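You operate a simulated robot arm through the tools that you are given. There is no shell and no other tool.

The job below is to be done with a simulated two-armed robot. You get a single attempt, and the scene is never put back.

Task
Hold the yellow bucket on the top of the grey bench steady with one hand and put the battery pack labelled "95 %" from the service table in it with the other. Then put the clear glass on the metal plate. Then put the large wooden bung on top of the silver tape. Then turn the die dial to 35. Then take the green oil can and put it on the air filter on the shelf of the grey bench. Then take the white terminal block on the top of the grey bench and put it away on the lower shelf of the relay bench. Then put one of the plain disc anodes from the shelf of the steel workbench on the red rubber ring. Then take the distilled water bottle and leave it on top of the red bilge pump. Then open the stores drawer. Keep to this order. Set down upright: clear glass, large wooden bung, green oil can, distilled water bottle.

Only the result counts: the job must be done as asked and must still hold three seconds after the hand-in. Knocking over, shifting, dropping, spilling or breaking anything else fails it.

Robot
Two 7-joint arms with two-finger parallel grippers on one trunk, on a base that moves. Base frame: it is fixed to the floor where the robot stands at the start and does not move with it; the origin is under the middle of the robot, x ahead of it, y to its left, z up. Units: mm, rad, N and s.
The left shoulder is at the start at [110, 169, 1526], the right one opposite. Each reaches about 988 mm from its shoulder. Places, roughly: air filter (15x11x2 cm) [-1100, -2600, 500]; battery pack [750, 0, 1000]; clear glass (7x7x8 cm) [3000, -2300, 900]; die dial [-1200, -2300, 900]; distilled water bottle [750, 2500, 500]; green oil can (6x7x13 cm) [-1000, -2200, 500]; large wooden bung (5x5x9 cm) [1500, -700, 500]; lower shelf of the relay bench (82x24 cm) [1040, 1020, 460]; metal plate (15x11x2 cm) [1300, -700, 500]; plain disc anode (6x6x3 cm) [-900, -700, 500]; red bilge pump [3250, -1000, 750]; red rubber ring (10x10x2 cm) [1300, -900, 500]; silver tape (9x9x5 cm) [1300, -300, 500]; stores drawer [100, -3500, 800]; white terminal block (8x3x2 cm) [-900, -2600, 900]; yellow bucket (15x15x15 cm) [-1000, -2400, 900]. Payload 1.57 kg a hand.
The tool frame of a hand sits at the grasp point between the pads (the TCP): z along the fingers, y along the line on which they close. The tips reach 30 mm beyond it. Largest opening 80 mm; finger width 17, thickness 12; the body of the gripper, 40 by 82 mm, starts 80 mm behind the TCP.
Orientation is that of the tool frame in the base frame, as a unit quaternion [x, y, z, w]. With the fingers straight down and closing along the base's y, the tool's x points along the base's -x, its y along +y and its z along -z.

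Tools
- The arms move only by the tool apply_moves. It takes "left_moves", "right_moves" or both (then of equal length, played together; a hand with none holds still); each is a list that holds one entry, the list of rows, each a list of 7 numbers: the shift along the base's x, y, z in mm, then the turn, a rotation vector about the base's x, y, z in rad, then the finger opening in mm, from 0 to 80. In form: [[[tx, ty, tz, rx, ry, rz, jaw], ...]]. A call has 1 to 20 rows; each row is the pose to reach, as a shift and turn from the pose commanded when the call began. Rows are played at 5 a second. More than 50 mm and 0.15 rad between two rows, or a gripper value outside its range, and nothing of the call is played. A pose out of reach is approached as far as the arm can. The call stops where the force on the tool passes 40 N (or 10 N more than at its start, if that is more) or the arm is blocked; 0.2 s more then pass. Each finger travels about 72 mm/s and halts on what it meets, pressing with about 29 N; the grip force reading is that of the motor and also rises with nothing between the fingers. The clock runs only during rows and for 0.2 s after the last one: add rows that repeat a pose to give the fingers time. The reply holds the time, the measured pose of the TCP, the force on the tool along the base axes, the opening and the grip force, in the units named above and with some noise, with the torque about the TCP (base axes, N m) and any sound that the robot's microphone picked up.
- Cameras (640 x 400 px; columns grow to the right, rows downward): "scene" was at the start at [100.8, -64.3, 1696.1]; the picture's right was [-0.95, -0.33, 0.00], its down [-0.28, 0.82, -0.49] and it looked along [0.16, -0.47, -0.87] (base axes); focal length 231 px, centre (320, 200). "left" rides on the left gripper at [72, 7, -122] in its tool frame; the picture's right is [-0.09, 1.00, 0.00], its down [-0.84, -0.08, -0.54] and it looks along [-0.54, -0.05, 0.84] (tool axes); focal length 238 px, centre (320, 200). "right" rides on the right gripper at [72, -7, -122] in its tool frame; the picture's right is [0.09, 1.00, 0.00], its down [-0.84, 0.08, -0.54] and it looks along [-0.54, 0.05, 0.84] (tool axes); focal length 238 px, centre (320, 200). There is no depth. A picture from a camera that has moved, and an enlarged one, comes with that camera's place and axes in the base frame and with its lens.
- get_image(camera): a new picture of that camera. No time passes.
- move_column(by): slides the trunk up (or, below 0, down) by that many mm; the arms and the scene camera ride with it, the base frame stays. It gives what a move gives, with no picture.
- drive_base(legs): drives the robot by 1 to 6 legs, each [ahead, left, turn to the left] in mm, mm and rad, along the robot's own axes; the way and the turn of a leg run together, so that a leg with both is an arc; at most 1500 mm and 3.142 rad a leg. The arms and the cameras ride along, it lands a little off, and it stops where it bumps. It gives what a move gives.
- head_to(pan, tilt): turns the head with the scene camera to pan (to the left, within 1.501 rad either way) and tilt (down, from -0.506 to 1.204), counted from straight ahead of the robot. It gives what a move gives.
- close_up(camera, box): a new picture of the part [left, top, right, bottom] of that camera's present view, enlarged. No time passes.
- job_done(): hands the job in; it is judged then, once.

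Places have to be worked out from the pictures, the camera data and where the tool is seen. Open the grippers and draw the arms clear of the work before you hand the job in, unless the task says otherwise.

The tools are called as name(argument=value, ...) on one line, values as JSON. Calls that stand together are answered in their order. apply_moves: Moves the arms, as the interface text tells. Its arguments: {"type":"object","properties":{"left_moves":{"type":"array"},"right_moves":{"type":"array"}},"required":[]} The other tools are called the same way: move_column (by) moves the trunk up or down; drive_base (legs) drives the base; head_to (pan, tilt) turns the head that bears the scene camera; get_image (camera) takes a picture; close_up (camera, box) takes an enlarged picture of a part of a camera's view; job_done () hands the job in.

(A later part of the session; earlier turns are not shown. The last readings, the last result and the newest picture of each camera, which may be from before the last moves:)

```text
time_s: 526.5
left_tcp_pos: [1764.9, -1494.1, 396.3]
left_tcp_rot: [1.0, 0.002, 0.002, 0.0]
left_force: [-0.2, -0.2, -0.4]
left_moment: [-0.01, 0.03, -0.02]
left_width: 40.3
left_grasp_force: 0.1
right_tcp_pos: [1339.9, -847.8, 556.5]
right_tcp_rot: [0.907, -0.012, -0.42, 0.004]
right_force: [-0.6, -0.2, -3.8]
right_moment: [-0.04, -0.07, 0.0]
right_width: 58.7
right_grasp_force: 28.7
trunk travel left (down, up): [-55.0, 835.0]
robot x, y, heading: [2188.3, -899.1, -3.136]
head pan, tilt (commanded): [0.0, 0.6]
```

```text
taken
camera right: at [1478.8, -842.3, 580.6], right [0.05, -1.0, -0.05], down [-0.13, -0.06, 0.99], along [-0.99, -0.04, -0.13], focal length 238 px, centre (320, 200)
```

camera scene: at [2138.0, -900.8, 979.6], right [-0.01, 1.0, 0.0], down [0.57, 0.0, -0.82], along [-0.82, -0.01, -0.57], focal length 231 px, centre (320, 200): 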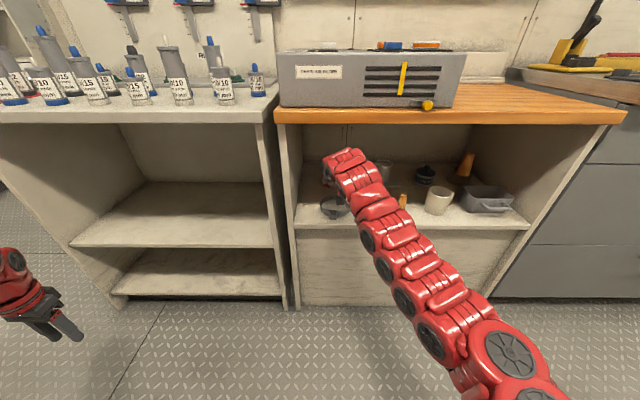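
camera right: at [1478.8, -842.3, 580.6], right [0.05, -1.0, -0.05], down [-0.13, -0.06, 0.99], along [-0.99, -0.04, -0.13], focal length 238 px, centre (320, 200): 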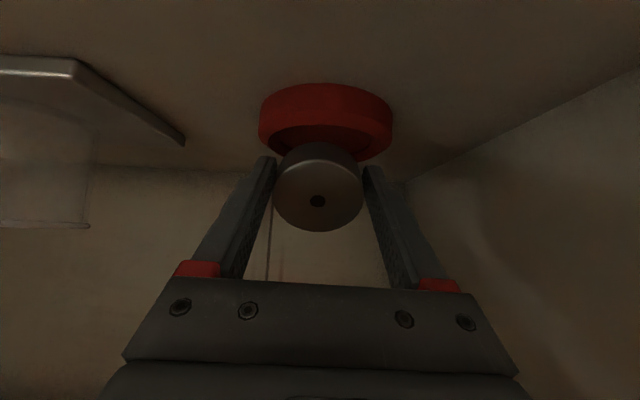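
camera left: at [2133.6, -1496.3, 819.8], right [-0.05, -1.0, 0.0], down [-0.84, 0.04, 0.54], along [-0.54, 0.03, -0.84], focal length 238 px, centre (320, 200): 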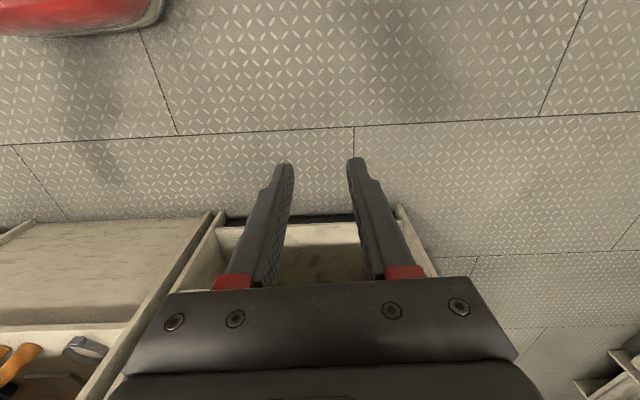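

No contact yet although the edge should be below the ring's top – the ring has an inner recess. I zoom in to see its shape.

close_up(camera="right", box=[240, 60, 420, 240])

close_up(camera="scene", box=[310, 140, 370, 240])

```text
2.22 times, centred on (330, 150) of right
camera zoom: at [1478.8, -842.3, 580.6], right [0.05, -1.0, -0.05], down [-0.13, -0.06, 0.99], along [-0.99, -0.04, -0.13], focal length 530 px, centre (298, 311)
```

zoom: 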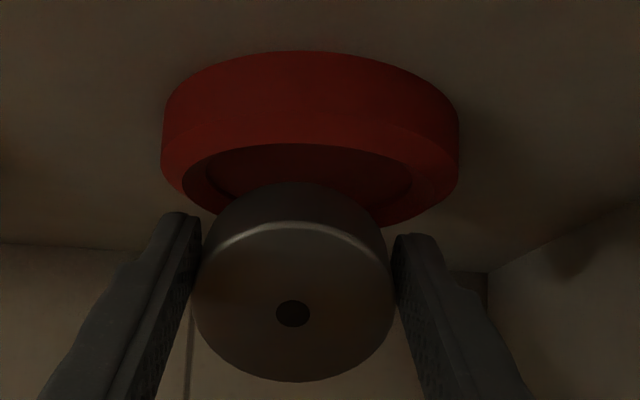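

```text
4.00 times, centred on (340, 190) of scene
camera zoom: at [2022.2, -902.1, 946.6], right [-0.01, 1.0, 0.0], down [0.57, 0.01, -0.82], along [-0.82, -0.01, -0.57], focal length 923 px, centre (240, 240)
```

zoom: 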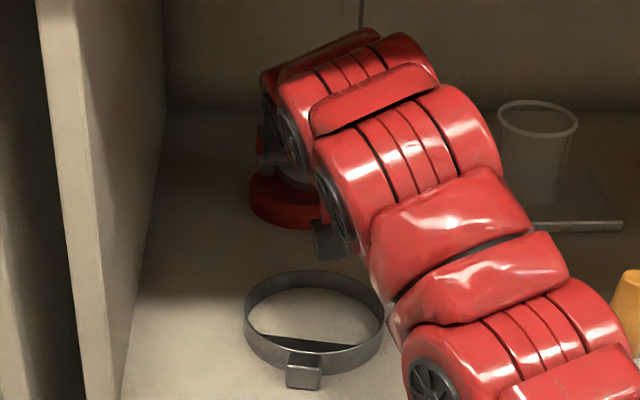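

The recess is shallow (no through-hole). I keep lowering in 3 mm steps to contact.

move_column(by=-3)

move_column(by=-3)

```text
time_s: 527.0
left_tcp_pos: [1764.2, -1494.9, 393.6]
left_tcp_rot: [1.0, 0.003, 0.002, 0.001]
left_force: [0.0, -0.1, -0.5]
left_moment: [0.0, -0.02, 0.03]
left_width: 40.0
left_grasp_force: 0.1
right_tcp_pos: [1340.7, -848.4, 554.6]
right_tcp_rot: [0.908, -0.01, -0.42, 0.005]
right_force: [0.6, -0.6, -4.8]
right_moment: [0.01, -0.13, 0.03]
right_width: 58.9
right_grasp_force: 29.1
trunk travel left (down, up): [-52.0, 838.0]
robot x, y, heading: [2191.1, -898.1, -3.131]
head pan, tilt (commanded): [0.0, 0.6]
```

```text
time_s: 527.5
left_tcp_pos: [1765.1, -1492.9, 391.4]
left_tcp_rot: [1.0, 0.002, 0.003, 0.001]
left_force: [-0.8, 0.5, 0.0]
left_moment: [0.01, -0.03, 0.02]
left_width: 40.1
left_grasp_force: 0.0
right_tcp_pos: [1339.6, -848.5, 550.5]
right_tcp_rot: [0.908, -0.012, -0.42, 0.005]
right_force: [0.0, 0.0, -4.7]
right_moment: [0.01, -0.1, 0.02]
right_width: 58.8
right_grasp_force: 29.5
trunk travel left (down, up): [-49.0, 841.0]
robot x, y, heading: [2193.1, -897.8, -3.129]
head pan, tilt (commanded): [0.0, 0.6]
```

Still free. Further down.

move_column(by=-4)

move_column(by=-3)

close_up(camera="right", box=[240, 60, 420, 240])

```text
time_s: 528.1
left_tcp_pos: [1765.1, -1494.8, 386.1]
left_tcp_rot: [1.0, 0.003, 0.002, 0.001]
left_force: [-0.3, -0.1, 0.4]
left_moment: [0.01, 0.05, 0.0]
left_width: 39.9
left_grasp_force: 0.1
right_tcp_pos: [1339.6, -848.3, 546.3]
right_tcp_rot: [0.907, -0.01, -0.421, 0.005]
right_force: [-0.8, -0.2, -3.7]
right_moment: [-0.01, -0.04, -0.03]
right_width: 58.8
right_grasp_force: 28.4
trunk travel left (down, up): [-45.0, 845.0]
robot x, y, heading: [2194.7, -896.3, -3.135]
head pan, tilt (commanded): [0.0, 0.6]
```

```text
time_s: 528.6
left_tcp_pos: [1766.3, -1493.3, 384.7]
left_tcp_rot: [1.0, 0.003, 0.002, 0.001]
left_force: [0.2, 0.3, -0.2]
left_moment: [0.03, -0.01, 0.03]
left_width: 39.6
left_grasp_force: 0.1
right_tcp_pos: [1340.0, -847.8, 546.2]
right_tcp_rot: [0.906, -0.011, -0.422, 0.005]
right_force: [-2.5, 0.3, 6.4]
right_moment: [0.06, 0.08, -0.01]
right_width: 58.5
right_grasp_force: 28.9
trunk travel left (down, up): [-42.0, 848.0]
robot x, y, heading: [2187.3, -901.2, -3.131]
head pan, tilt (commanded): [0.0, 0.6]
```

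```text
2.22 times, centred on (330, 150) of right
camera zoom: at [1479.1, -842.3, 569.6], right [0.04, -1.0, -0.05], down [-0.12, -0.06, 0.99], along [-0.99, -0.04, -0.13], focal length 530 px, centre (298, 311)
```

zoom: 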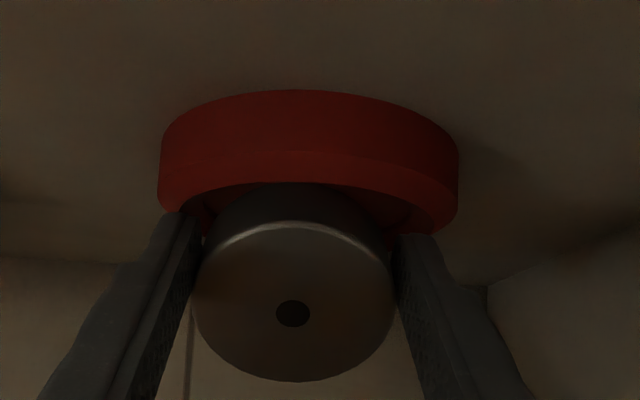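

Contact came only after the edge sank deep inside the ring – it has a deep recess nearly as wide as the disc. I'd rather set the disc on the rim, off-centre. First I'll re-flatten the disc in the grip by pressing it on a free spot of the shelf near (1430, -740). Raise and move there.

move_column(by=42)

drive_base(legs=[[-104, 0, 0], [0, -108, 0]])

get_image(camera="right")

get_image(camera="scene")

```text
time_s: 529.4
left_tcp_pos: [1765.1, -1493.7, 425.7]
left_tcp_rot: [1.0, 0.002, 0.002, -0.001]
left_force: [-0.9, -0.4, 0.5]
left_moment: [-0.01, 0.03, -0.03]
left_width: 40.1
left_grasp_force: 0.0
right_tcp_pos: [1339.3, -849.2, 585.2]
right_tcp_rot: [0.907, -0.01, -0.42, 0.005]
right_force: [-0.3, -0.7, -4.8]
right_moment: [-0.01, -0.09, 0.0]
right_width: 58.8
right_grasp_force: 29.0
trunk travel left (down, up): [-84.0, 806.0]
robot x, y, heading: [2191.0, -898.6, -3.131]
head pan, tilt (commanded): [0.0, 0.6]
```

```text
time_s: 531.4
left_tcp_pos: [1870.2, -1382.4, 426.4]
left_tcp_rot: [1.0, 0.001, 0.004, 0.001]
left_force: [-0.4, 0.2, -0.1]
left_moment: [-0.02, -0.01, 0.02]
left_width: 39.7
left_grasp_force: 0.2
right_tcp_pos: [1446.3, -735.2, 586.6]
right_tcp_rot: [0.908, -0.012, -0.419, 0.005]
right_force: [-0.1, -0.4, -4.0]
right_moment: [-0.02, -0.12, 0.02]
right_width: 58.8
right_grasp_force: 29.0
trunk travel left (down, up): [-84.0, 806.0]
robot x, y, heading: [2299.5, -786.9, -3.139]
head pan, tilt (commanded): [0.0, 0.6]
```

```text
taken
camera right: at [1585.0, -729.8, 609.6], right [0.04, -1.0, -0.05], down [-0.13, -0.06, 0.99], along [-0.99, -0.04, -0.13], focal length 238 px, centre (320, 200)
```

right: 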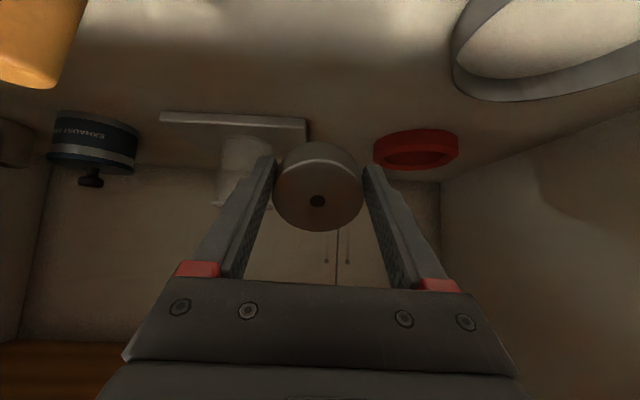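

```text
taken
camera scene: at [2128.2, -790.8, 975.6], right [-0.01, 1.0, 0.0], down [0.57, 0.0, -0.82], along [-0.82, -0.01, -0.57], focal length 231 px, centre (320, 200)
```

scene: 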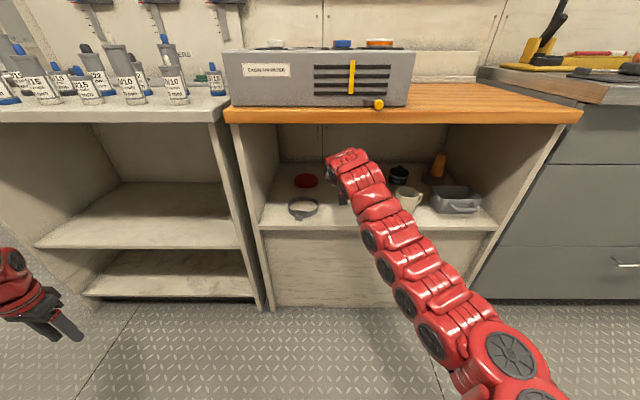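

From here the ring is visible; I zoom in to see whether its middle is open.

close_up(camera="scene", box=[275, 160, 339, 200])

close_up(camera="right", box=[360, 110, 480, 185])

```text
10.00 times, centred on (307, 180) of scene
camera zoom: at [2128.2, -790.8, 975.6], right [-0.01, 1.0, 0.0], down [0.57, 0.0, -0.82], along [-0.82, -0.01, -0.57], focal length 2308 px, centre (450, 400)
```

zoom: 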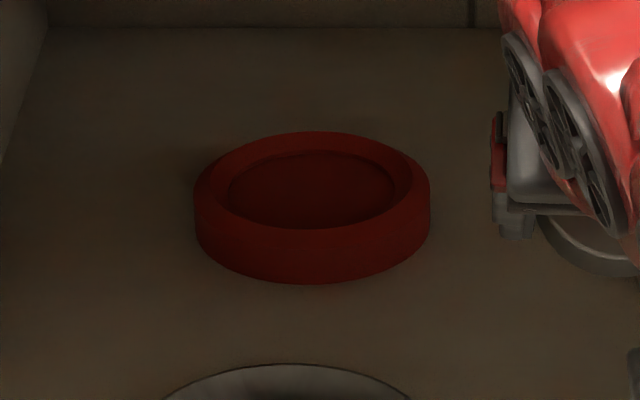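

```text
5.33 times, centred on (420, 148) of right
camera zoom: at [1585.0, -729.8, 609.6], right [0.04, -1.0, -0.05], down [-0.13, -0.06, 0.99], along [-0.99, -0.04, -0.13], focal length 1271 px, centre (-213, 480)
```

zoom: 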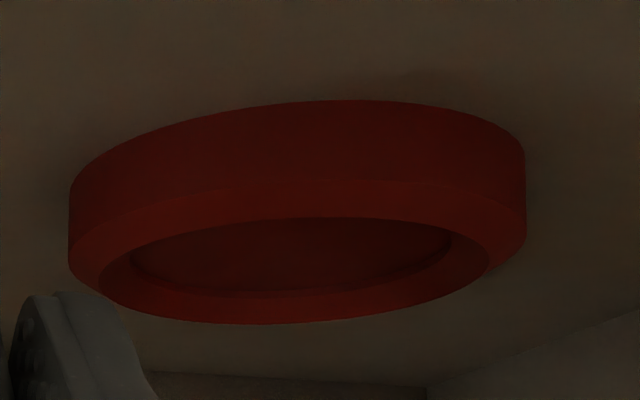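

The ring is a shallow dish with a solid floor ~72 mm wide, so the disc can simply sit in it. I flatten the disc here first: lower 36 mm, then press in small steps.

move_column(by=-36)

move_column(by=-6)

move_column(by=-4)

get_image(camera="right")

```text
time_s: 532.2
left_tcp_pos: [1870.3, -1382.5, 390.6]
left_tcp_rot: [1.0, 0.003, 0.003, 0.001]
left_force: [-0.1, 0.1, 0.5]
left_moment: [0.0, 0.0, -0.01]
left_width: 40.1
left_grasp_force: 0.1
right_tcp_pos: [1445.7, -735.6, 549.7]
right_tcp_rot: [0.907, -0.012, -0.42, 0.004]
right_force: [-0.3, 0.5, -4.5]
right_moment: [0.0, -0.09, -0.01]
right_width: 58.8
right_grasp_force: 29.0
trunk travel left (down, up): [-48.0, 842.0]
robot x, y, heading: [2299.7, -789.6, -3.134]
head pan, tilt (commanded): [0.0, 0.6]
```

```text
time_s: 532.8
left_tcp_pos: [1870.4, -1381.2, 383.8]
left_tcp_rot: [1.0, 0.002, 0.003, 0.001]
left_force: [-1.3, 0.1, 1.5]
left_moment: [0.0, 0.01, 0.01]
left_width: 39.8
left_grasp_force: 0.1
right_tcp_pos: [1447.2, -734.7, 544.1]
right_tcp_rot: [0.908, -0.012, -0.419, 0.005]
right_force: [-0.7, -0.2, -4.8]
right_moment: [0.04, -0.1, -0.05]
right_width: 58.8
right_grasp_force: 29.1
trunk travel left (down, up): [-42.0, 848.0]
robot x, y, heading: [2298.9, -787.5, -3.14]
head pan, tilt (commanded): [0.0, 0.6]
```

```text
time_s: 533.3
left_tcp_pos: [1869.5, -1382.7, 379.5]
left_tcp_rot: [1.0, 0.001, 0.003, 0.0]
left_force: [0.3, -0.4, -0.2]
left_moment: [0.0, 0.02, 0.03]
left_width: 40.2
left_grasp_force: 0.0
right_tcp_pos: [1445.9, -735.2, 540.4]
right_tcp_rot: [0.908, -0.013, -0.42, 0.004]
right_force: [-0.2, -0.4, -4.1]
right_moment: [-0.02, -0.09, -0.02]
right_width: 58.7
right_grasp_force: 29.0
trunk travel left (down, up): [-38.0, 852.0]
robot x, y, heading: [2296.5, -788.6, -3.128]
head pan, tilt (commanded): [0.0, 0.6]
```

```text
taken
camera right: at [1585.1, -729.8, 563.6], right [0.04, -1.0, -0.05], down [-0.13, -0.06, 0.99], along [-0.99, -0.04, -0.13], focal length 238 px, centre (320, 200)
```

right: 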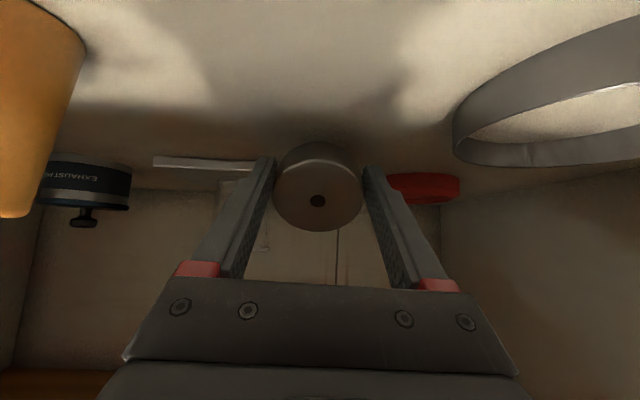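

No shelf contact yet at 540. I continue down in small steps.

move_column(by=-4)

move_column(by=-4)

move_column(by=-4)

```text
time_s: 533.8
left_tcp_pos: [1870.2, -1381.9, 377.1]
left_tcp_rot: [1.0, 0.001, 0.002, 0.001]
left_force: [0.1, 0.9, -0.1]
left_moment: [-0.02, -0.05, 0.0]
left_width: 40.0
left_grasp_force: 0.1
right_tcp_pos: [1446.7, -734.8, 536.5]
right_tcp_rot: [0.908, -0.012, -0.419, 0.004]
right_force: [0.5, -0.1, -3.6]
right_moment: [-0.03, -0.12, 0.0]
right_width: 58.5
right_grasp_force: 29.3
trunk travel left (down, up): [-34.0, 856.0]
robot x, y, heading: [2301.2, -787.1, -3.134]
head pan, tilt (commanded): [0.0, 0.6]
```

```text
time_s: 534.4
left_tcp_pos: [1869.4, -1382.1, 371.0]
left_tcp_rot: [1.0, 0.002, 0.003, 0.0]
left_force: [-0.7, 1.1, 0.1]
left_moment: [0.01, -0.02, 0.01]
left_width: 40.1
left_grasp_force: 0.1
right_tcp_pos: [1444.7, -735.5, 533.0]
right_tcp_rot: [0.907, -0.012, -0.421, 0.004]
right_force: [-2.2, -0.3, 0.4]
right_moment: [0.04, 0.02, 0.01]
right_width: 58.9
right_grasp_force: 28.8
trunk travel left (down, up): [-30.0, 860.0]
robot x, y, heading: [2299.3, -786.8, -3.131]
head pan, tilt (commanded): [0.0, 0.6]
```

```text
time_s: 534.9
left_tcp_pos: [1871.2, -1381.9, 368.6]
left_tcp_rot: [1.0, 0.002, 0.002, 0.0]
left_force: [-0.3, 1.5, 0.0]
left_moment: [-0.01, 0.04, 0.03]
left_width: 40.2
left_grasp_force: 0.0
right_tcp_pos: [1446.5, -734.7, 533.9]
right_tcp_rot: [0.905, -0.012, -0.425, 0.004]
right_force: [-7.2, -0.5, 18.5]
right_moment: [0.05, 0.28, 0.03]
right_width: 58.6
right_grasp_force: 29.5
trunk travel left (down, up): [-26.0, 864.0]
robot x, y, heading: [2300.0, -785.2, -3.134]
head pan, tilt (commanded): [0.0, 0.6]
```

Contact with the shelf at TCP ≈533 (so the dish floor is ≈513). I check whether the disc is rotating back.

get_image(camera="right")

move_column(by=-4)

get_image(camera="right")

```text
taken
camera right: at [1585.5, -729.9, 555.4], right [0.04, -1.0, -0.05], down [-0.12, -0.06, 0.99], along [-0.99, -0.04, -0.12], focal length 238 px, centre (320, 200)
```

right: 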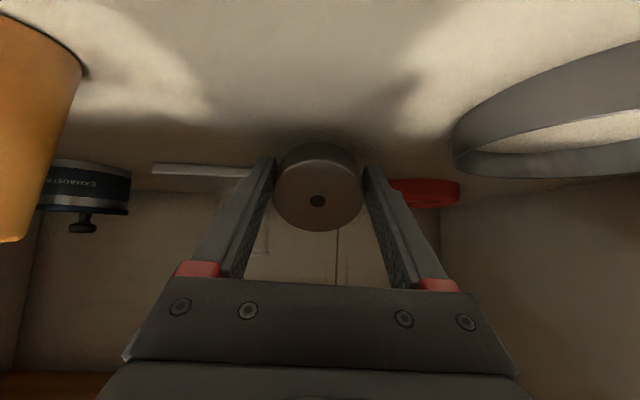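

```text
time_s: 535.4
left_tcp_pos: [1871.0, -1382.0, 365.9]
left_tcp_rot: [1.0, 0.002, 0.001, 0.0]
left_force: [0.3, 0.1, 0.4]
left_moment: [0.02, -0.04, 0.0]
left_width: 39.9
left_grasp_force: 0.1
right_tcp_pos: [1447.9, -736.0, 526.8]
right_tcp_rot: [0.907, -0.011, -0.421, 0.004]
right_force: [3.8, -2.2, 15.8]
right_moment: [0.64, 0.16, 0.05]
right_width: 57.5
right_grasp_force: 28.9
trunk travel left (down, up): [-22.0, 868.0]
robot x, y, heading: [2299.9, -785.9, -3.137]
head pan, tilt (commanded): [0.0, 0.6]
```

```text
taken
camera right: at [1586.5, -730.3, 549.4], right [0.04, -1.0, -0.05], down [-0.13, -0.06, 0.99], along [-0.99, -0.04, -0.13], focal length 238 px, centre (320, 200)
```

right: 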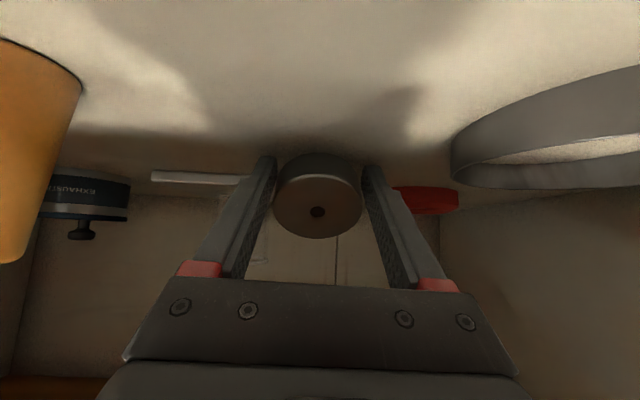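

The disc is partly flattened. Cleaner: I release it here on the free shelf spot so it lies flat, then regrip it flat.

move_column(by=2)

apply_moves(right_moves=[[[0, 0, 0, 0, 0, 0, 64], [0, 0, 0, 0, 0, 0, 70], [0, 0, 0, 0, 0, 0, 76], [0, 0, 0, 0, 0, 0, 76], [0, 0, 0, 0, 0, 0, 76]]])

get_image(camera="right")

```text
time_s: 535.9
left_tcp_pos: [1871.0, -1381.5, 366.2]
left_tcp_rot: [1.0, 0.002, 0.002, 0.0]
left_force: [0.5, 0.7, -0.4]
left_moment: [-0.04, 0.0, 0.03]
left_width: 39.9
left_grasp_force: 0.1
right_tcp_pos: [1448.3, -736.0, 526.3]
right_tcp_rot: [0.908, -0.011, -0.419, 0.004]
right_force: [4.4, -1.7, 7.4]
right_moment: [0.33, -0.06, -0.07]
right_width: 57.7
right_grasp_force: 28.9
trunk travel left (down, up): [-24.0, 866.0]
robot x, y, heading: [2302.0, -791.0, -3.135]
head pan, tilt (commanded): [0.0, 0.6]
```

```text
time_s: 537.1
left_tcp_pos: [1870.5, -1380.7, 366.3]
left_tcp_rot: [1.0, 0.002, 0.002, 0.0]
left_force: [0.5, -0.4, -0.8]
left_moment: [0.0, 0.01, 0.0]
left_width: 39.6
left_grasp_force: 0.1
right_tcp_pos: [1446.5, -735.3, 527.1]
right_tcp_rot: [0.907, -0.012, -0.42, 0.004]
right_force: [1.4, -0.8, 1.6]
right_moment: [0.05, -0.01, -0.03]
right_width: 75.3
right_grasp_force: 0.0
trunk travel left (down, up): [-24.0, 866.0]
robot x, y, heading: [2293.8, -787.0, -3.131]
head pan, tilt (commanded): [0.0, 0.6]
```

```text
taken
camera right: at [1585.3, -729.5, 550.0], right [0.04, -1.0, -0.05], down [-0.13, -0.06, 0.99], along [-0.99, -0.03, -0.13], focal length 238 px, centre (320, 200)
```

right: 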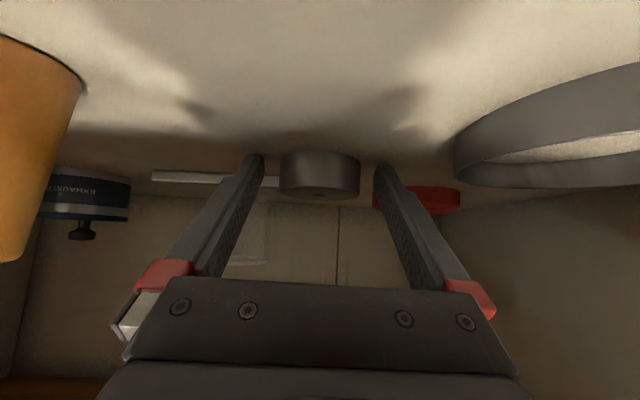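

The disc now lies flat, ≈38 mm ahead of the TCP. I raise 2 mm, advance 20 mm and grip it again.

move_column(by=3)

drive_base(legs=[[20, 0, 0]])

get_image(camera="right")

```text
time_s: 537.6
left_tcp_pos: [1869.4, -1382.4, 369.9]
left_tcp_rot: [1.0, 0.002, 0.002, 0.0]
left_force: [-0.1, 0.0, 0.3]
left_moment: [0.01, -0.06, -0.03]
left_width: 40.0
left_grasp_force: 0.1
right_tcp_pos: [1446.4, -735.1, 529.7]
right_tcp_rot: [0.907, -0.012, -0.42, 0.004]
right_force: [-0.7, -0.3, -1.0]
right_moment: [0.05, 0.0, -0.01]
right_width: 75.7
right_grasp_force: 0.2
trunk travel left (down, up): [-27.0, 863.0]
robot x, y, heading: [2296.7, -783.8, -3.136]
head pan, tilt (commanded): [0.0, 0.6]
```

```text
time_s: 538.4
left_tcp_pos: [1848.8, -1382.3, 369.7]
left_tcp_rot: [1.0, 0.002, 0.002, 0.0]
left_force: [-0.3, -0.2, -0.2]
left_moment: [0.02, -0.02, 0.0]
left_width: 40.1
left_grasp_force: 0.0
right_tcp_pos: [1424.7, -735.8, 529.4]
right_tcp_rot: [0.907, -0.012, -0.421, 0.005]
right_force: [-0.5, 0.3, 1.4]
right_moment: [-0.02, -0.01, 0.0]
right_width: 75.9
right_grasp_force: 0.1
trunk travel left (down, up): [-27.0, 863.0]
robot x, y, heading: [2280.0, -791.8, -3.134]
head pan, tilt (commanded): [0.0, 0.6]
```

```text
taken
camera right: at [1565.2, -730.1, 553.0], right [0.04, -1.0, -0.05], down [-0.13, -0.06, 0.99], along [-0.99, -0.04, -0.13], focal length 238 px, centre (320, 200)
```

right: 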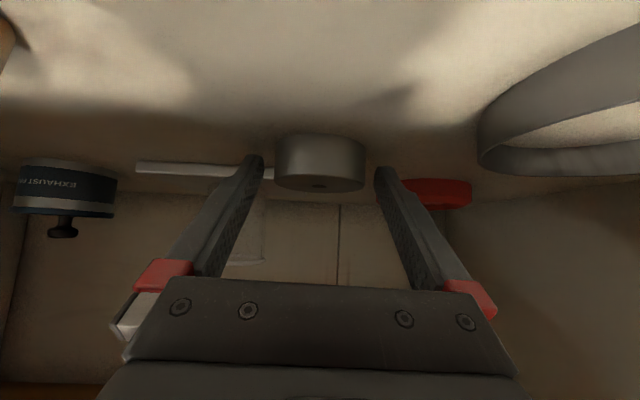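

Good position (disc centre ≈17 mm ahead of the TCP). I close and lift 60 mm.

apply_moves(right_moves=[[[0, 0, 0, 0, 0, 0, 66], [0, 0, 0, 0, 0, 0, 56], [0, 0, 0, 0, 0, 0, 45], [0, 0, 0, 0, 0, 0, 40], [0, 0, 0, 0, 0, 0, 40], [0, 0, 0, 0, 0, 0, 40]]])

move_column(by=58)

get_image(camera="right")

```text
time_s: 539.8
left_tcp_pos: [1849.7, -1382.0, 370.0]
left_tcp_rot: [1.0, 0.002, 0.002, 0.0]
left_force: [0.7, -0.3, -0.5]
left_moment: [0.01, -0.02, 0.02]
left_width: 40.0
left_grasp_force: 0.1
right_tcp_pos: [1425.8, -735.9, 529.6]
right_tcp_rot: [0.907, -0.011, -0.42, 0.005]
right_force: [-0.7, 0.7, 1.2]
right_moment: [-0.02, 0.05, 0.01]
right_width: 58.8
right_grasp_force: 29.2
trunk travel left (down, up): [-27.0, 863.0]
robot x, y, heading: [2279.7, -788.9, -3.136]
head pan, tilt (commanded): [0.0, 0.6]
```

```text
time_s: 540.8
left_tcp_pos: [1850.6, -1381.8, 426.0]
left_tcp_rot: [1.0, 0.002, 0.003, 0.0]
left_force: [1.2, -0.6, 0.1]
left_moment: [0.0, -0.03, -0.02]
left_width: 40.1
left_grasp_force: 0.1
right_tcp_pos: [1425.6, -736.2, 587.3]
right_tcp_rot: [0.908, -0.012, -0.42, 0.005]
right_force: [0.6, -0.2, -4.9]
right_moment: [-0.04, -0.03, 0.0]
right_width: 58.2
right_grasp_force: 28.6
trunk travel left (down, up): [-85.0, 805.0]
robot x, y, heading: [2280.4, -785.4, -3.136]
head pan, tilt (commanded): [0.0, 0.6]
```

```text
taken
camera right: at [1564.9, -730.2, 610.2], right [0.04, -1.0, -0.05], down [-0.13, -0.06, 0.99], along [-0.99, -0.04, -0.13], focal length 238 px, centre (320, 200)
```

right: 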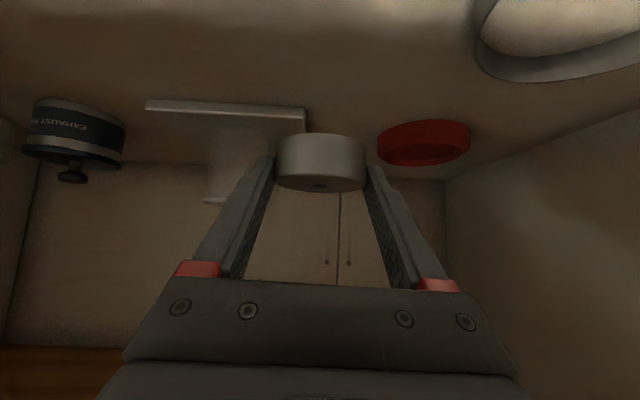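

The disc is held flat (bottom 29.6 mm below the TCP, centre 17 mm ahead). Ring centre ≈(1306, -850). I strafe left 114 mm and drive ahead 98 mm.

drive_base(legs=[[0, 114, 0], [98, 0, 0]])

get_image(camera="right")

get_image(camera="scene")

```text
time_s: 542.8
left_tcp_pos: [1757.5, -1497.4, 427.0]
left_tcp_rot: [1.0, 0.003, 0.003, 0.0]
left_force: [-0.6, 0.4, 0.3]
left_moment: [0.04, 0.0, 0.01]
left_width: 40.2
left_grasp_force: 0.1
right_tcp_pos: [1333.0, -852.4, 586.6]
right_tcp_rot: [0.908, -0.01, -0.419, 0.004]
right_force: [-0.6, -0.3, -4.2]
right_moment: [-0.01, -0.06, 0.04]
right_width: 58.3
right_grasp_force: 28.5
trunk travel left (down, up): [-85.0, 805.0]
robot x, y, heading: [2183.8, -904.0, -3.131]
head pan, tilt (commanded): [0.0, 0.6]
```

```text
taken
camera right: at [1471.3, -847.0, 610.3], right [0.05, -1.0, -0.05], down [-0.13, -0.06, 0.99], along [-0.99, -0.04, -0.13], focal length 238 px, centre (320, 200)
```

right: 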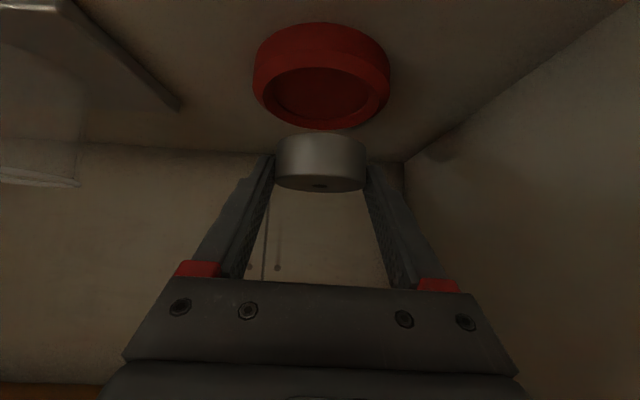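

```text
taken
camera scene: at [2014.6, -906.5, 976.6], right [-0.01, 1.0, 0.0], down [0.57, 0.01, -0.82], along [-0.82, -0.01, -0.57], focal length 231 px, centre (320, 200)
```

scene: 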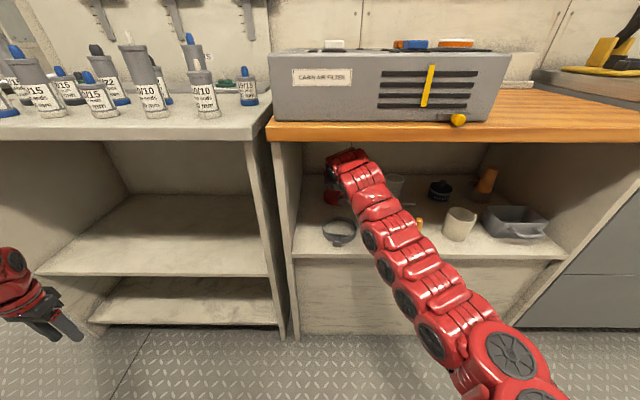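

Ring floor centre ≈(1309, -851); the disc centre is ≈(1316, -852). I advance 7 mm and lower 36 mm.

drive_base(legs=[[7, 0, 0]])

move_column(by=-36)

get_image(camera="right")

```text
time_s: 543.5
left_tcp_pos: [1750.3, -1497.8, 428.2]
left_tcp_rot: [1.0, 0.003, 0.002, 0.0]
left_force: [-0.5, 0.5, 0.2]
left_moment: [-0.01, -0.01, 0.0]
left_width: 39.9
left_grasp_force: 0.0
right_tcp_pos: [1325.7, -852.4, 587.2]
right_tcp_rot: [0.908, -0.01, -0.42, 0.006]
right_force: [0.4, 0.0, -3.6]
right_moment: [0.0, -0.03, 0.02]
right_width: 58.6
right_grasp_force: 29.1
trunk travel left (down, up): [-85.0, 805.0]
robot x, y, heading: [2177.3, -904.4, -3.135]
head pan, tilt (commanded): [0.0, 0.6]
```

```text
time_s: 544.3
left_tcp_pos: [1751.4, -1497.9, 390.5]
left_tcp_rot: [1.0, 0.002, 0.002, 0.001]
left_force: [-0.3, 1.2, -0.4]
left_moment: [-0.01, -0.03, 0.01]
left_width: 40.0
left_grasp_force: 0.0
right_tcp_pos: [1325.4, -852.2, 550.7]
right_tcp_rot: [0.908, -0.01, -0.419, 0.005]
right_force: [0.1, -0.2, -4.7]
right_moment: [0.03, -0.07, -0.02]
right_width: 58.4
right_grasp_force: 28.8
trunk travel left (down, up): [-49.0, 841.0]
robot x, y, heading: [2179.7, -901.0, -3.132]
head pan, tilt (commanded): [0.0, 0.6]
```

```text
taken
camera right: at [1464.6, -847.1, 574.7], right [0.05, -1.0, -0.05], down [-0.13, -0.06, 0.99], along [-0.99, -0.04, -0.13], focal length 238 px, centre (320, 200)
```

right: 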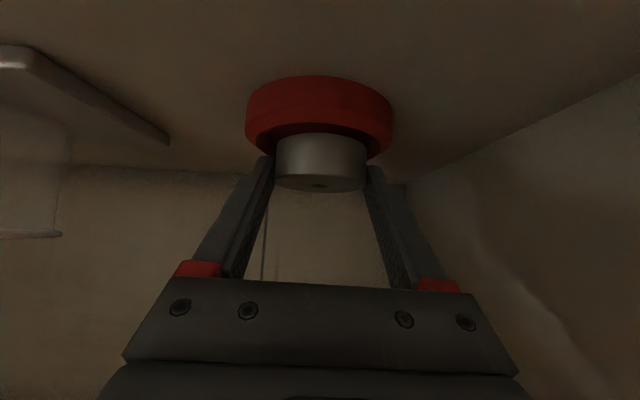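

The disc is just entering the dish. I lower in small steps to contact.

move_column(by=-4)

move_column(by=-3)

```text
time_s: 544.8
left_tcp_pos: [1751.5, -1497.9, 386.0]
left_tcp_rot: [1.0, 0.003, 0.002, 0.001]
left_force: [-0.5, 0.8, -0.7]
left_moment: [-0.03, 0.0, -0.03]
left_width: 39.8
left_grasp_force: 0.2
right_tcp_pos: [1325.9, -853.3, 547.0]
right_tcp_rot: [0.908, -0.009, -0.419, 0.006]
right_force: [0.8, 0.6, -5.1]
right_moment: [0.06, -0.08, 0.01]
right_width: 58.3
right_grasp_force: 28.8
trunk travel left (down, up): [-45.0, 845.0]
robot x, y, heading: [2177.0, -903.8, -3.132]
head pan, tilt (commanded): [0.0, 0.6]
```

```text
time_s: 545.3
left_tcp_pos: [1752.3, -1498.1, 383.9]
left_tcp_rot: [1.0, 0.003, 0.004, 0.0]
left_force: [0.8, -0.3, 0.3]
left_moment: [0.01, -0.04, 0.04]
left_width: 40.0
left_grasp_force: 0.1
right_tcp_pos: [1324.8, -853.4, 544.2]
right_tcp_rot: [0.908, -0.01, -0.42, 0.005]
right_force: [-1.1, 0.9, -4.0]
right_moment: [-0.04, -0.03, -0.04]
right_width: 58.5
right_grasp_force: 29.1
trunk travel left (down, up): [-42.0, 848.0]
robot x, y, heading: [2180.3, -901.7, -3.128]
head pan, tilt (commanded): [0.0, 0.6]
```

No contact yet at 544. Continue.

move_column(by=-3)

move_column(by=-3)

get_image(camera="right")

```text
time_s: 545.9
left_tcp_pos: [1751.4, -1498.0, 382.1]
left_tcp_rot: [1.0, 0.003, 0.003, 0.0]
left_force: [-0.3, -0.6, -0.8]
left_moment: [-0.03, 0.02, 0.0]
left_width: 40.2
left_grasp_force: 0.0
right_tcp_pos: [1325.9, -853.4, 542.8]
right_tcp_rot: [0.906, -0.01, -0.422, 0.005]
right_force: [-2.5, -0.1, 7.1]
right_moment: [0.01, 0.03, 0.02]
right_width: 58.3
right_grasp_force: 29.7
trunk travel left (down, up): [-39.0, 851.0]
robot x, y, heading: [2175.1, -908.6, -3.135]
head pan, tilt (commanded): [0.0, 0.6]
```

```text
time_s: 546.4
left_tcp_pos: [1750.9, -1497.9, 379.4]
left_tcp_rot: [1.0, 0.003, 0.0, 0.0]
left_force: [-0.1, 0.2, -0.1]
left_moment: [0.0, 0.0, -0.04]
left_width: 40.2
left_grasp_force: 0.0
right_tcp_pos: [1326.9, -852.5, 544.6]
right_tcp_rot: [0.905, -0.01, -0.425, 0.005]
right_force: [-5.1, 0.4, 22.7]
right_moment: [0.09, 0.07, 0.07]
right_width: 58.3
right_grasp_force: 29.0
trunk travel left (down, up): [-36.0, 854.0]
robot x, y, heading: [2178.3, -905.9, -3.127]
head pan, tilt (commanded): [0.0, 0.6]
```

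```text
taken
camera right: at [1465.2, -847.1, 565.5], right [0.05, -1.0, -0.05], down [-0.12, -0.06, 0.99], along [-0.99, -0.04, -0.12], focal length 238 px, centre (320, 200)
```

right: 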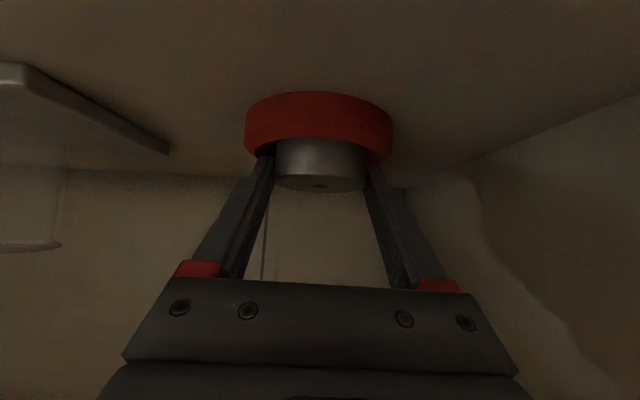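

Contact at 542.8 matches the dish floor (513). To avoid the fingertips pushing on the ring's rim when opening, I raise 11 mm (disc ≈6 mm above the floor) and then open.

move_column(by=10)

get_image(camera="right")

```text
time_s: 547.0
left_tcp_pos: [1749.8, -1498.5, 386.8]
left_tcp_rot: [1.0, 0.002, 0.002, 0.0]
left_force: [0.3, -1.3, -0.1]
left_moment: [-0.02, 0.01, 0.01]
left_width: 39.8
left_grasp_force: 0.1
right_tcp_pos: [1325.5, -852.8, 545.0]
right_tcp_rot: [0.909, -0.009, -0.416, 0.006]
right_force: [-0.4, -0.5, -4.9]
right_moment: [-0.01, -0.06, 0.0]
right_width: 58.5
right_grasp_force: 29.1
trunk travel left (down, up): [-46.0, 844.0]
robot x, y, heading: [2176.6, -904.3, -3.126]
head pan, tilt (commanded): [0.0, 0.6]
```

```text
taken
camera right: at [1465.0, -847.3, 569.3], right [0.05, -1.0, -0.05], down [-0.14, -0.06, 0.99], along [-0.99, -0.04, -0.14], focal length 238 px, centre (320, 200)
```

right: 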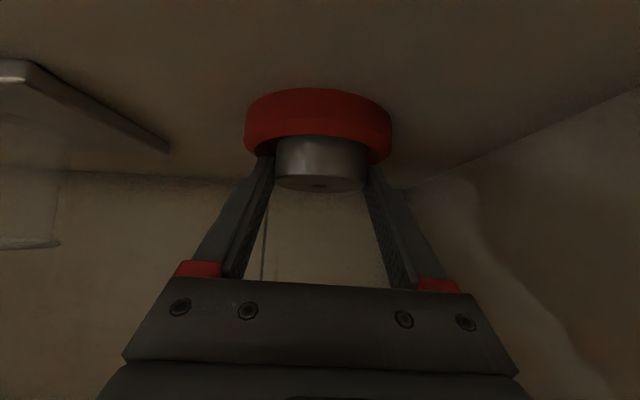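

Free again at 545. I raise 4 mm more and open.

move_column(by=4)

apply_moves(right_moves=[[[0, 0, 0, 0, 0, 0, 62], [0, 0, 0, 0, 0, 0, 70], [0, 0, 0, 0, 0, 0, 78], [0, 0, 0, 0, 0, 0, 78], [0, 0, 0, 0, 0, 0, 78]]])

get_image(camera="right")

```text
time_s: 547.5
left_tcp_pos: [1750.7, -1498.1, 393.0]
left_tcp_rot: [1.0, 0.003, 0.002, 0.0]
left_force: [-1.0, -0.8, -0.2]
left_moment: [0.03, -0.03, 0.01]
left_width: 40.0
left_grasp_force: 0.1
right_tcp_pos: [1326.3, -853.4, 550.4]
right_tcp_rot: [0.908, -0.01, -0.419, 0.006]
right_force: [-0.3, -0.2, -4.0]
right_moment: [-0.03, -0.06, 0.0]
right_width: 58.3
right_grasp_force: 29.2
trunk travel left (down, up): [-50.0, 840.0]
robot x, y, heading: [2178.0, -903.0, -3.135]
head pan, tilt (commanded): [0.0, 0.6]
```

```text
time_s: 548.7
left_tcp_pos: [1751.0, -1498.4, 391.9]
left_tcp_rot: [1.0, 0.003, 0.001, 0.0]
left_force: [-0.2, -0.3, 0.2]
left_moment: [0.01, 0.0, -0.04]
left_width: 40.1
left_grasp_force: 0.0
right_tcp_pos: [1325.4, -851.8, 552.6]
right_tcp_rot: [0.908, -0.01, -0.419, 0.006]
right_force: [-1.1, 0.0, 0.1]
right_moment: [0.01, 0.01, 0.0]
right_width: 78.2
right_grasp_force: 0.1
trunk travel left (down, up): [-50.0, 840.0]
robot x, y, heading: [2179.2, -901.5, -3.129]
head pan, tilt (commanded): [0.0, 0.6]
```

```text
taken
camera right: at [1464.7, -847.1, 575.8], right [0.05, -1.0, -0.05], down [-0.13, -0.06, 0.99], along [-0.99, -0.04, -0.13], focal length 238 px, centre (320, 200)
```

right: 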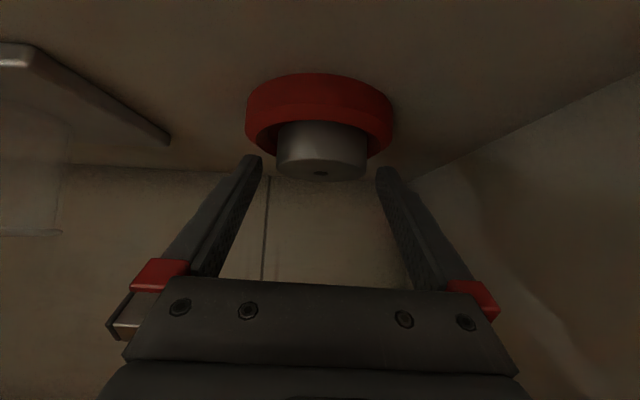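

The anode sits level in the ring. I raise 35 mm and back out.

move_column(by=35)

drive_base(legs=[[-270, 0, 0]])

close_up(camera="scene", box=[280, 110, 500, 220])

```text
time_s: 549.5
left_tcp_pos: [1750.4, -1496.8, 426.2]
left_tcp_rot: [1.0, 0.002, 0.002, 0.0]
left_force: [-0.8, 0.2, 0.6]
left_moment: [0.0, 0.03, 0.03]
left_width: 39.9
left_grasp_force: 0.1
right_tcp_pos: [1325.8, -853.5, 586.9]
right_tcp_rot: [0.908, -0.01, -0.42, 0.006]
right_force: [-0.4, 0.2, 0.3]
right_moment: [0.01, -0.01, -0.02]
right_width: 77.9
right_grasp_force: 0.0
trunk travel left (down, up): [-85.0, 805.0]
robot x, y, heading: [2180.2, -906.3, -3.129]
head pan, tilt (commanded): [0.0, 0.6]
```

```text
time_s: 551.4
left_tcp_pos: [2016.2, -1496.7, 427.0]
left_tcp_rot: [1.0, 0.004, 0.002, 0.001]
left_force: [-0.1, 0.4, 0.1]
left_moment: [0.03, -0.02, 0.0]
left_width: 40.2
left_grasp_force: 0.1
right_tcp_pos: [1589.9, -852.7, 586.5]
right_tcp_rot: [0.907, -0.009, -0.42, 0.006]
right_force: [0.0, 0.2, 0.3]
right_moment: [0.0, -0.03, 0.0]
right_width: 78.0
right_grasp_force: 0.1
trunk travel left (down, up): [-85.0, 805.0]
robot x, y, heading: [2440.3, -901.1, -3.127]
head pan, tilt (commanded): [0.0, 0.6]
```

```text
2.91 times, centred on (390, 165) of scene
camera zoom: at [2271.8, -904.2, 976.8], right [-0.01, 1.0, 0.0], down [0.56, 0.01, -0.83], along [-0.82, -0.01, -0.56], focal length 672 px, centre (116, 302)
```

zoom: 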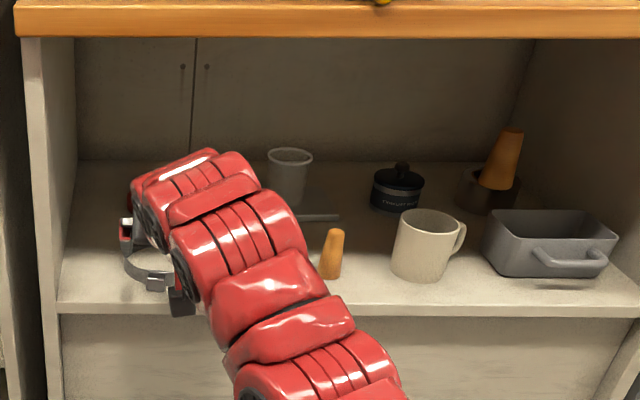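

Everything on the shelf stands well; step 7 is done. Now the water bottle: I clear the hand from the bench and look at the bilge pump across the aisle first.

drive_base(legs=[[-60, 0, 0]])

apply_moves(right_moves=[[[10, 0, -35, 0, 0, 0, 60], [20, 0, -70, 0, 0, 0, 40], [30, 0, -105, 0, 0, 0, 40], [40, 0, -140, 0, 0, 0, 40], [50, 0, -175, 0, 0, 0, 40], [50, 0, -200, 0, 0, 0, 40]]])

apply_moves(right_moves=[[[0, 0, 10, 0, -0.12, 0, 40], [0, 0, 20, 0, -0.24, 0, 40], [10, 0, 30, 0, -0.36, 0, 40], [20, 0, 30, 0, -0.48, 0, 40], [40, 0, 30, 0, -0.6, 0, 40], [60, 0, 30, 0, -0.72, 0, 40], [80, 0, 30, 0, -0.84, 0, 40], [80, 0, 30, 0, -0.872, 0, 40]]])

close_up(camera="scene", box=[280, 110, 500, 220])

```text
time_s: 552.3
left_tcp_pos: [2076.7, -1495.8, 427.7]
left_tcp_rot: [1.0, 0.005, 0.001, -0.001]
left_force: [-0.3, 0.6, -0.4]
left_moment: [0.01, 0.01, 0.02]
left_width: 40.1
left_grasp_force: 0.0
right_tcp_pos: [1648.0, -852.7, 587.9]
right_tcp_rot: [0.908, -0.009, -0.42, 0.006]
right_force: [0.0, -0.4, 0.5]
right_moment: [-0.01, 0.0, 0.0]
right_width: 78.0
right_grasp_force: 0.0
trunk travel left (down, up): [-85.0, 805.0]
robot x, y, heading: [2503.6, -899.8, -3.125]
head pan, tilt (commanded): [0.0, 0.6]
```

```text
time_s: 553.7
left_tcp_pos: [2076.4, -1495.3, 427.4]
left_tcp_rot: [1.0, 0.006, 0.001, 0.0]
left_force: [-0.1, -0.8, 0.8]
left_moment: [-0.02, 0.01, 0.0]
left_width: 40.2
left_grasp_force: 0.0
right_tcp_pos: [1700.9, -852.4, 386.4]
right_tcp_rot: [0.908, -0.009, -0.42, 0.006]
right_force: [0.2, 0.5, -0.5]
right_moment: [-0.03, 0.0, 0.03]
right_width: 40.0
right_grasp_force: 0.0
trunk travel left (down, up): [-85.0, 805.0]
robot x, y, heading: [2502.1, -898.6, -3.13]
head pan, tilt (commanded): [0.0, 0.6]
```

```text
time_s: 555.5
left_tcp_pos: [2076.6, -1497.1, 427.5]
left_tcp_rot: [1.0, 0.005, 0.001, 0.0]
left_force: [0.8, 0.3, 0.3]
left_moment: [0.0, 0.03, -0.04]
left_width: 39.9
left_grasp_force: 0.1
right_tcp_pos: [1839.3, -819.9, 366.5]
right_tcp_rot: [1.0, -0.01, -0.001, 0.0]
right_force: [-0.3, -0.5, -0.3]
right_moment: [-0.02, 0.01, 0.0]
right_width: 40.0
right_grasp_force: 0.0
right hand out of reach, approached as far as the arm can: row 4, 5, 6, 7, 8
trunk travel left (down, up): [-85.0, 805.0]
robot x, y, heading: [2495.9, -903.1, -3.123]
head pan, tilt (commanded): [0.0, 0.6]
```

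```text
2.91 times, centred on (390, 165) of scene
camera zoom: at [2331.1, -903.2, 976.8], right [-0.01, 1.0, 0.0], down [0.56, 0.01, -0.83], along [-0.83, -0.01, -0.56], focal length 672 px, centre (116, 302)
```

zoom: 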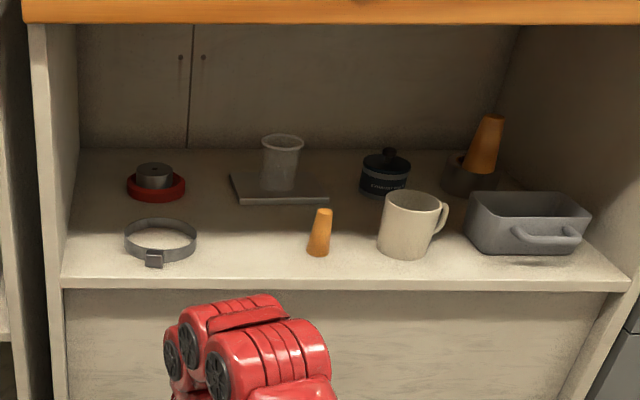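

The shelf looks perfect. I raise the trunk, turn to face +y and look right at the sink area with the red bilge pump.

move_column(by=400)

move_column(by=350)

drive_base(legs=[[0, 0, -1.58]])

head_to(pan=-1.35, tilt=0.75)

get_image(camera="scene")

```text
time_s: 559.4
left_tcp_pos: [2076.7, -1495.0, 827.3]
left_tcp_rot: [1.0, 0.005, 0.001, 0.0]
left_force: [0.0, -0.5, 0.1]
left_moment: [-0.01, -0.04, -0.01]
left_width: 39.9
left_grasp_force: 0.1
right_tcp_pos: [1839.0, -820.1, 766.9]
right_tcp_rot: [1.0, -0.01, -0.003, 0.001]
right_force: [0.4, -0.5, -0.2]
right_moment: [0.02, -0.02, 0.0]
right_width: 40.1
right_grasp_force: 0.1
trunk travel left (down, up): [-485.0, 405.0]
robot x, y, heading: [2498.4, -898.9, -3.124]
head pan, tilt (commanded): [0.0, 0.6]
```

```text
time_s: 562.8
left_tcp_pos: [2074.6, -1495.1, 1177.0]
left_tcp_rot: [1.0, 0.004, 0.001, 0.001]
left_force: [0.7, 0.5, 0.0]
left_moment: [0.0, -0.02, 0.01]
left_width: 40.2
left_grasp_force: 0.0
right_tcp_pos: [1838.3, -821.1, 1117.2]
right_tcp_rot: [1.0, -0.011, -0.003, 0.0]
right_force: [-0.6, -0.7, 0.3]
right_moment: [0.0, 0.01, 0.0]
right_width: 40.0
right_grasp_force: 0.2
trunk travel left (down, up): [-835.0, 55.0]
robot x, y, heading: [2503.4, -902.4, -3.13]
head pan, tilt (commanded): [0.0, 0.6]
```

```text
time_s: 567.0
left_tcp_pos: [1900.4, -479.5, 1177.9]
left_tcp_rot: [0.713, -0.701, 0.001, 0.001]
left_force: [0.3, 0.1, 0.2]
left_moment: [0.01, 0.0, -0.03]
left_width: 40.1
left_grasp_force: 0.0
right_tcp_pos: [2574.4, -237.0, 1117.0]
right_tcp_rot: [-0.703, 0.711, 0.003, 0.001]
right_force: [-0.3, 0.0, -1.2]
right_moment: [-0.03, -0.01, -0.02]
right_width: 40.0
right_grasp_force: 0.0
trunk travel left (down, up): [-835.0, 55.0]
robot x, y, heading: [2500.1, -900.6, 1.591]
head pan, tilt (commanded): [0.0, 0.6]
```

```text
time_s: 568.5
left_tcp_pos: [1900.1, -478.9, 1177.3]
left_tcp_rot: [0.713, -0.701, 0.002, 0.002]
left_force: [-0.2, -1.2, -0.5]
left_moment: [0.0, 0.0, -0.02]
left_width: 40.0
left_grasp_force: 0.1
right_tcp_pos: [2575.2, -236.8, 1116.1]
right_tcp_rot: [-0.703, 0.711, 0.002, 0.002]
right_force: [-0.2, -0.6, 0.0]
right_moment: [0.0, 0.0, 0.04]
right_width: 39.9
right_grasp_force: 0.0
trunk travel left (down, up): [-835.0, 55.0]
robot x, y, heading: [2498.3, -901.6, 1.594]
head pan, tilt (commanded): [-1.349, 0.75]
```

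```text
taken
camera scene: at [2577.9, -800.9, 1713.9], right [0.24, -0.97, 0.0], down [-0.66, -0.16, -0.73], along [0.71, 0.18, -0.68], focal length 231 px, centre (320, 200)
```

scene: 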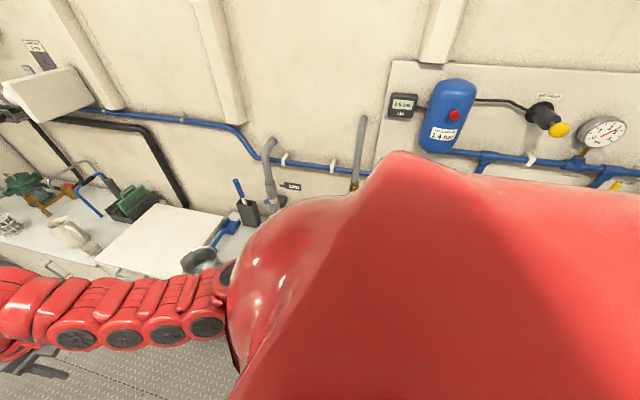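

My own shoulder blocks the view. I strafe left to x≈2200 and turn to face +x to see the pump.

drive_base(legs=[[0, 310, 0], [0, 0, -1.59]])

head_to(pan=0.0, tilt=0.65)

get_image(camera="scene")

```text
time_s: 574.4
left_tcp_pos: [2601.1, -298.2, 1177.7]
left_tcp_rot: [-0.019, 1.0, 0.0, -0.001]
left_force: [-0.4, -0.7, -0.2]
left_moment: [0.01, 0.0, 0.03]
left_width: 40.2
left_grasp_force: 0.0
right_tcp_pos: [2855.2, -968.5, 1117.7]
right_tcp_rot: [-0.003, 1.0, 0.001, 0.003]
right_force: [-0.3, 0.0, 0.3]
right_moment: [0.01, -0.03, 0.02]
right_width: 39.8
right_grasp_force: 0.0
trunk travel left (down, up): [-835.0, 55.0]
robot x, y, heading: [2190.4, -909.7, 0.038]
head pan, tilt (commanded): [-1.349, 0.75]
```

```text
time_s: 575.9
left_tcp_pos: [2601.7, -299.1, 1177.7]
left_tcp_rot: [-0.018, 1.0, 0.0, -0.001]
left_force: [0.1, -0.3, 0.4]
left_moment: [-0.04, -0.02, 0.0]
left_width: 40.2
left_grasp_force: 0.1
right_tcp_pos: [2855.9, -968.3, 1116.5]
right_tcp_rot: [-0.002, 1.0, 0.001, 0.003]
right_force: [1.4, 0.4, 0.0]
right_moment: [-0.01, -0.02, 0.01]
right_width: 40.1
right_grasp_force: 0.1
trunk travel left (down, up): [-835.0, 55.0]
robot x, y, heading: [2192.1, -909.6, 0.04]
head pan, tilt (commanded): [0.0, 0.649]
```

```text
taken
camera scene: at [2358.3, -901.3, 1722.4], right [0.04, -1.0, 0.0], down [-0.6, -0.02, -0.8], along [0.8, 0.03, -0.6], focal length 231 px, centre (320, 200)
```

scene: 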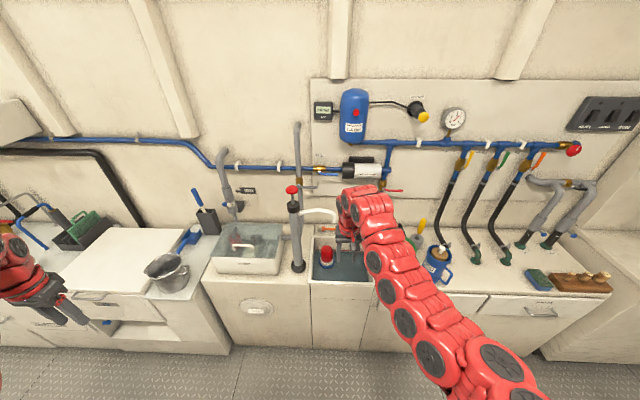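

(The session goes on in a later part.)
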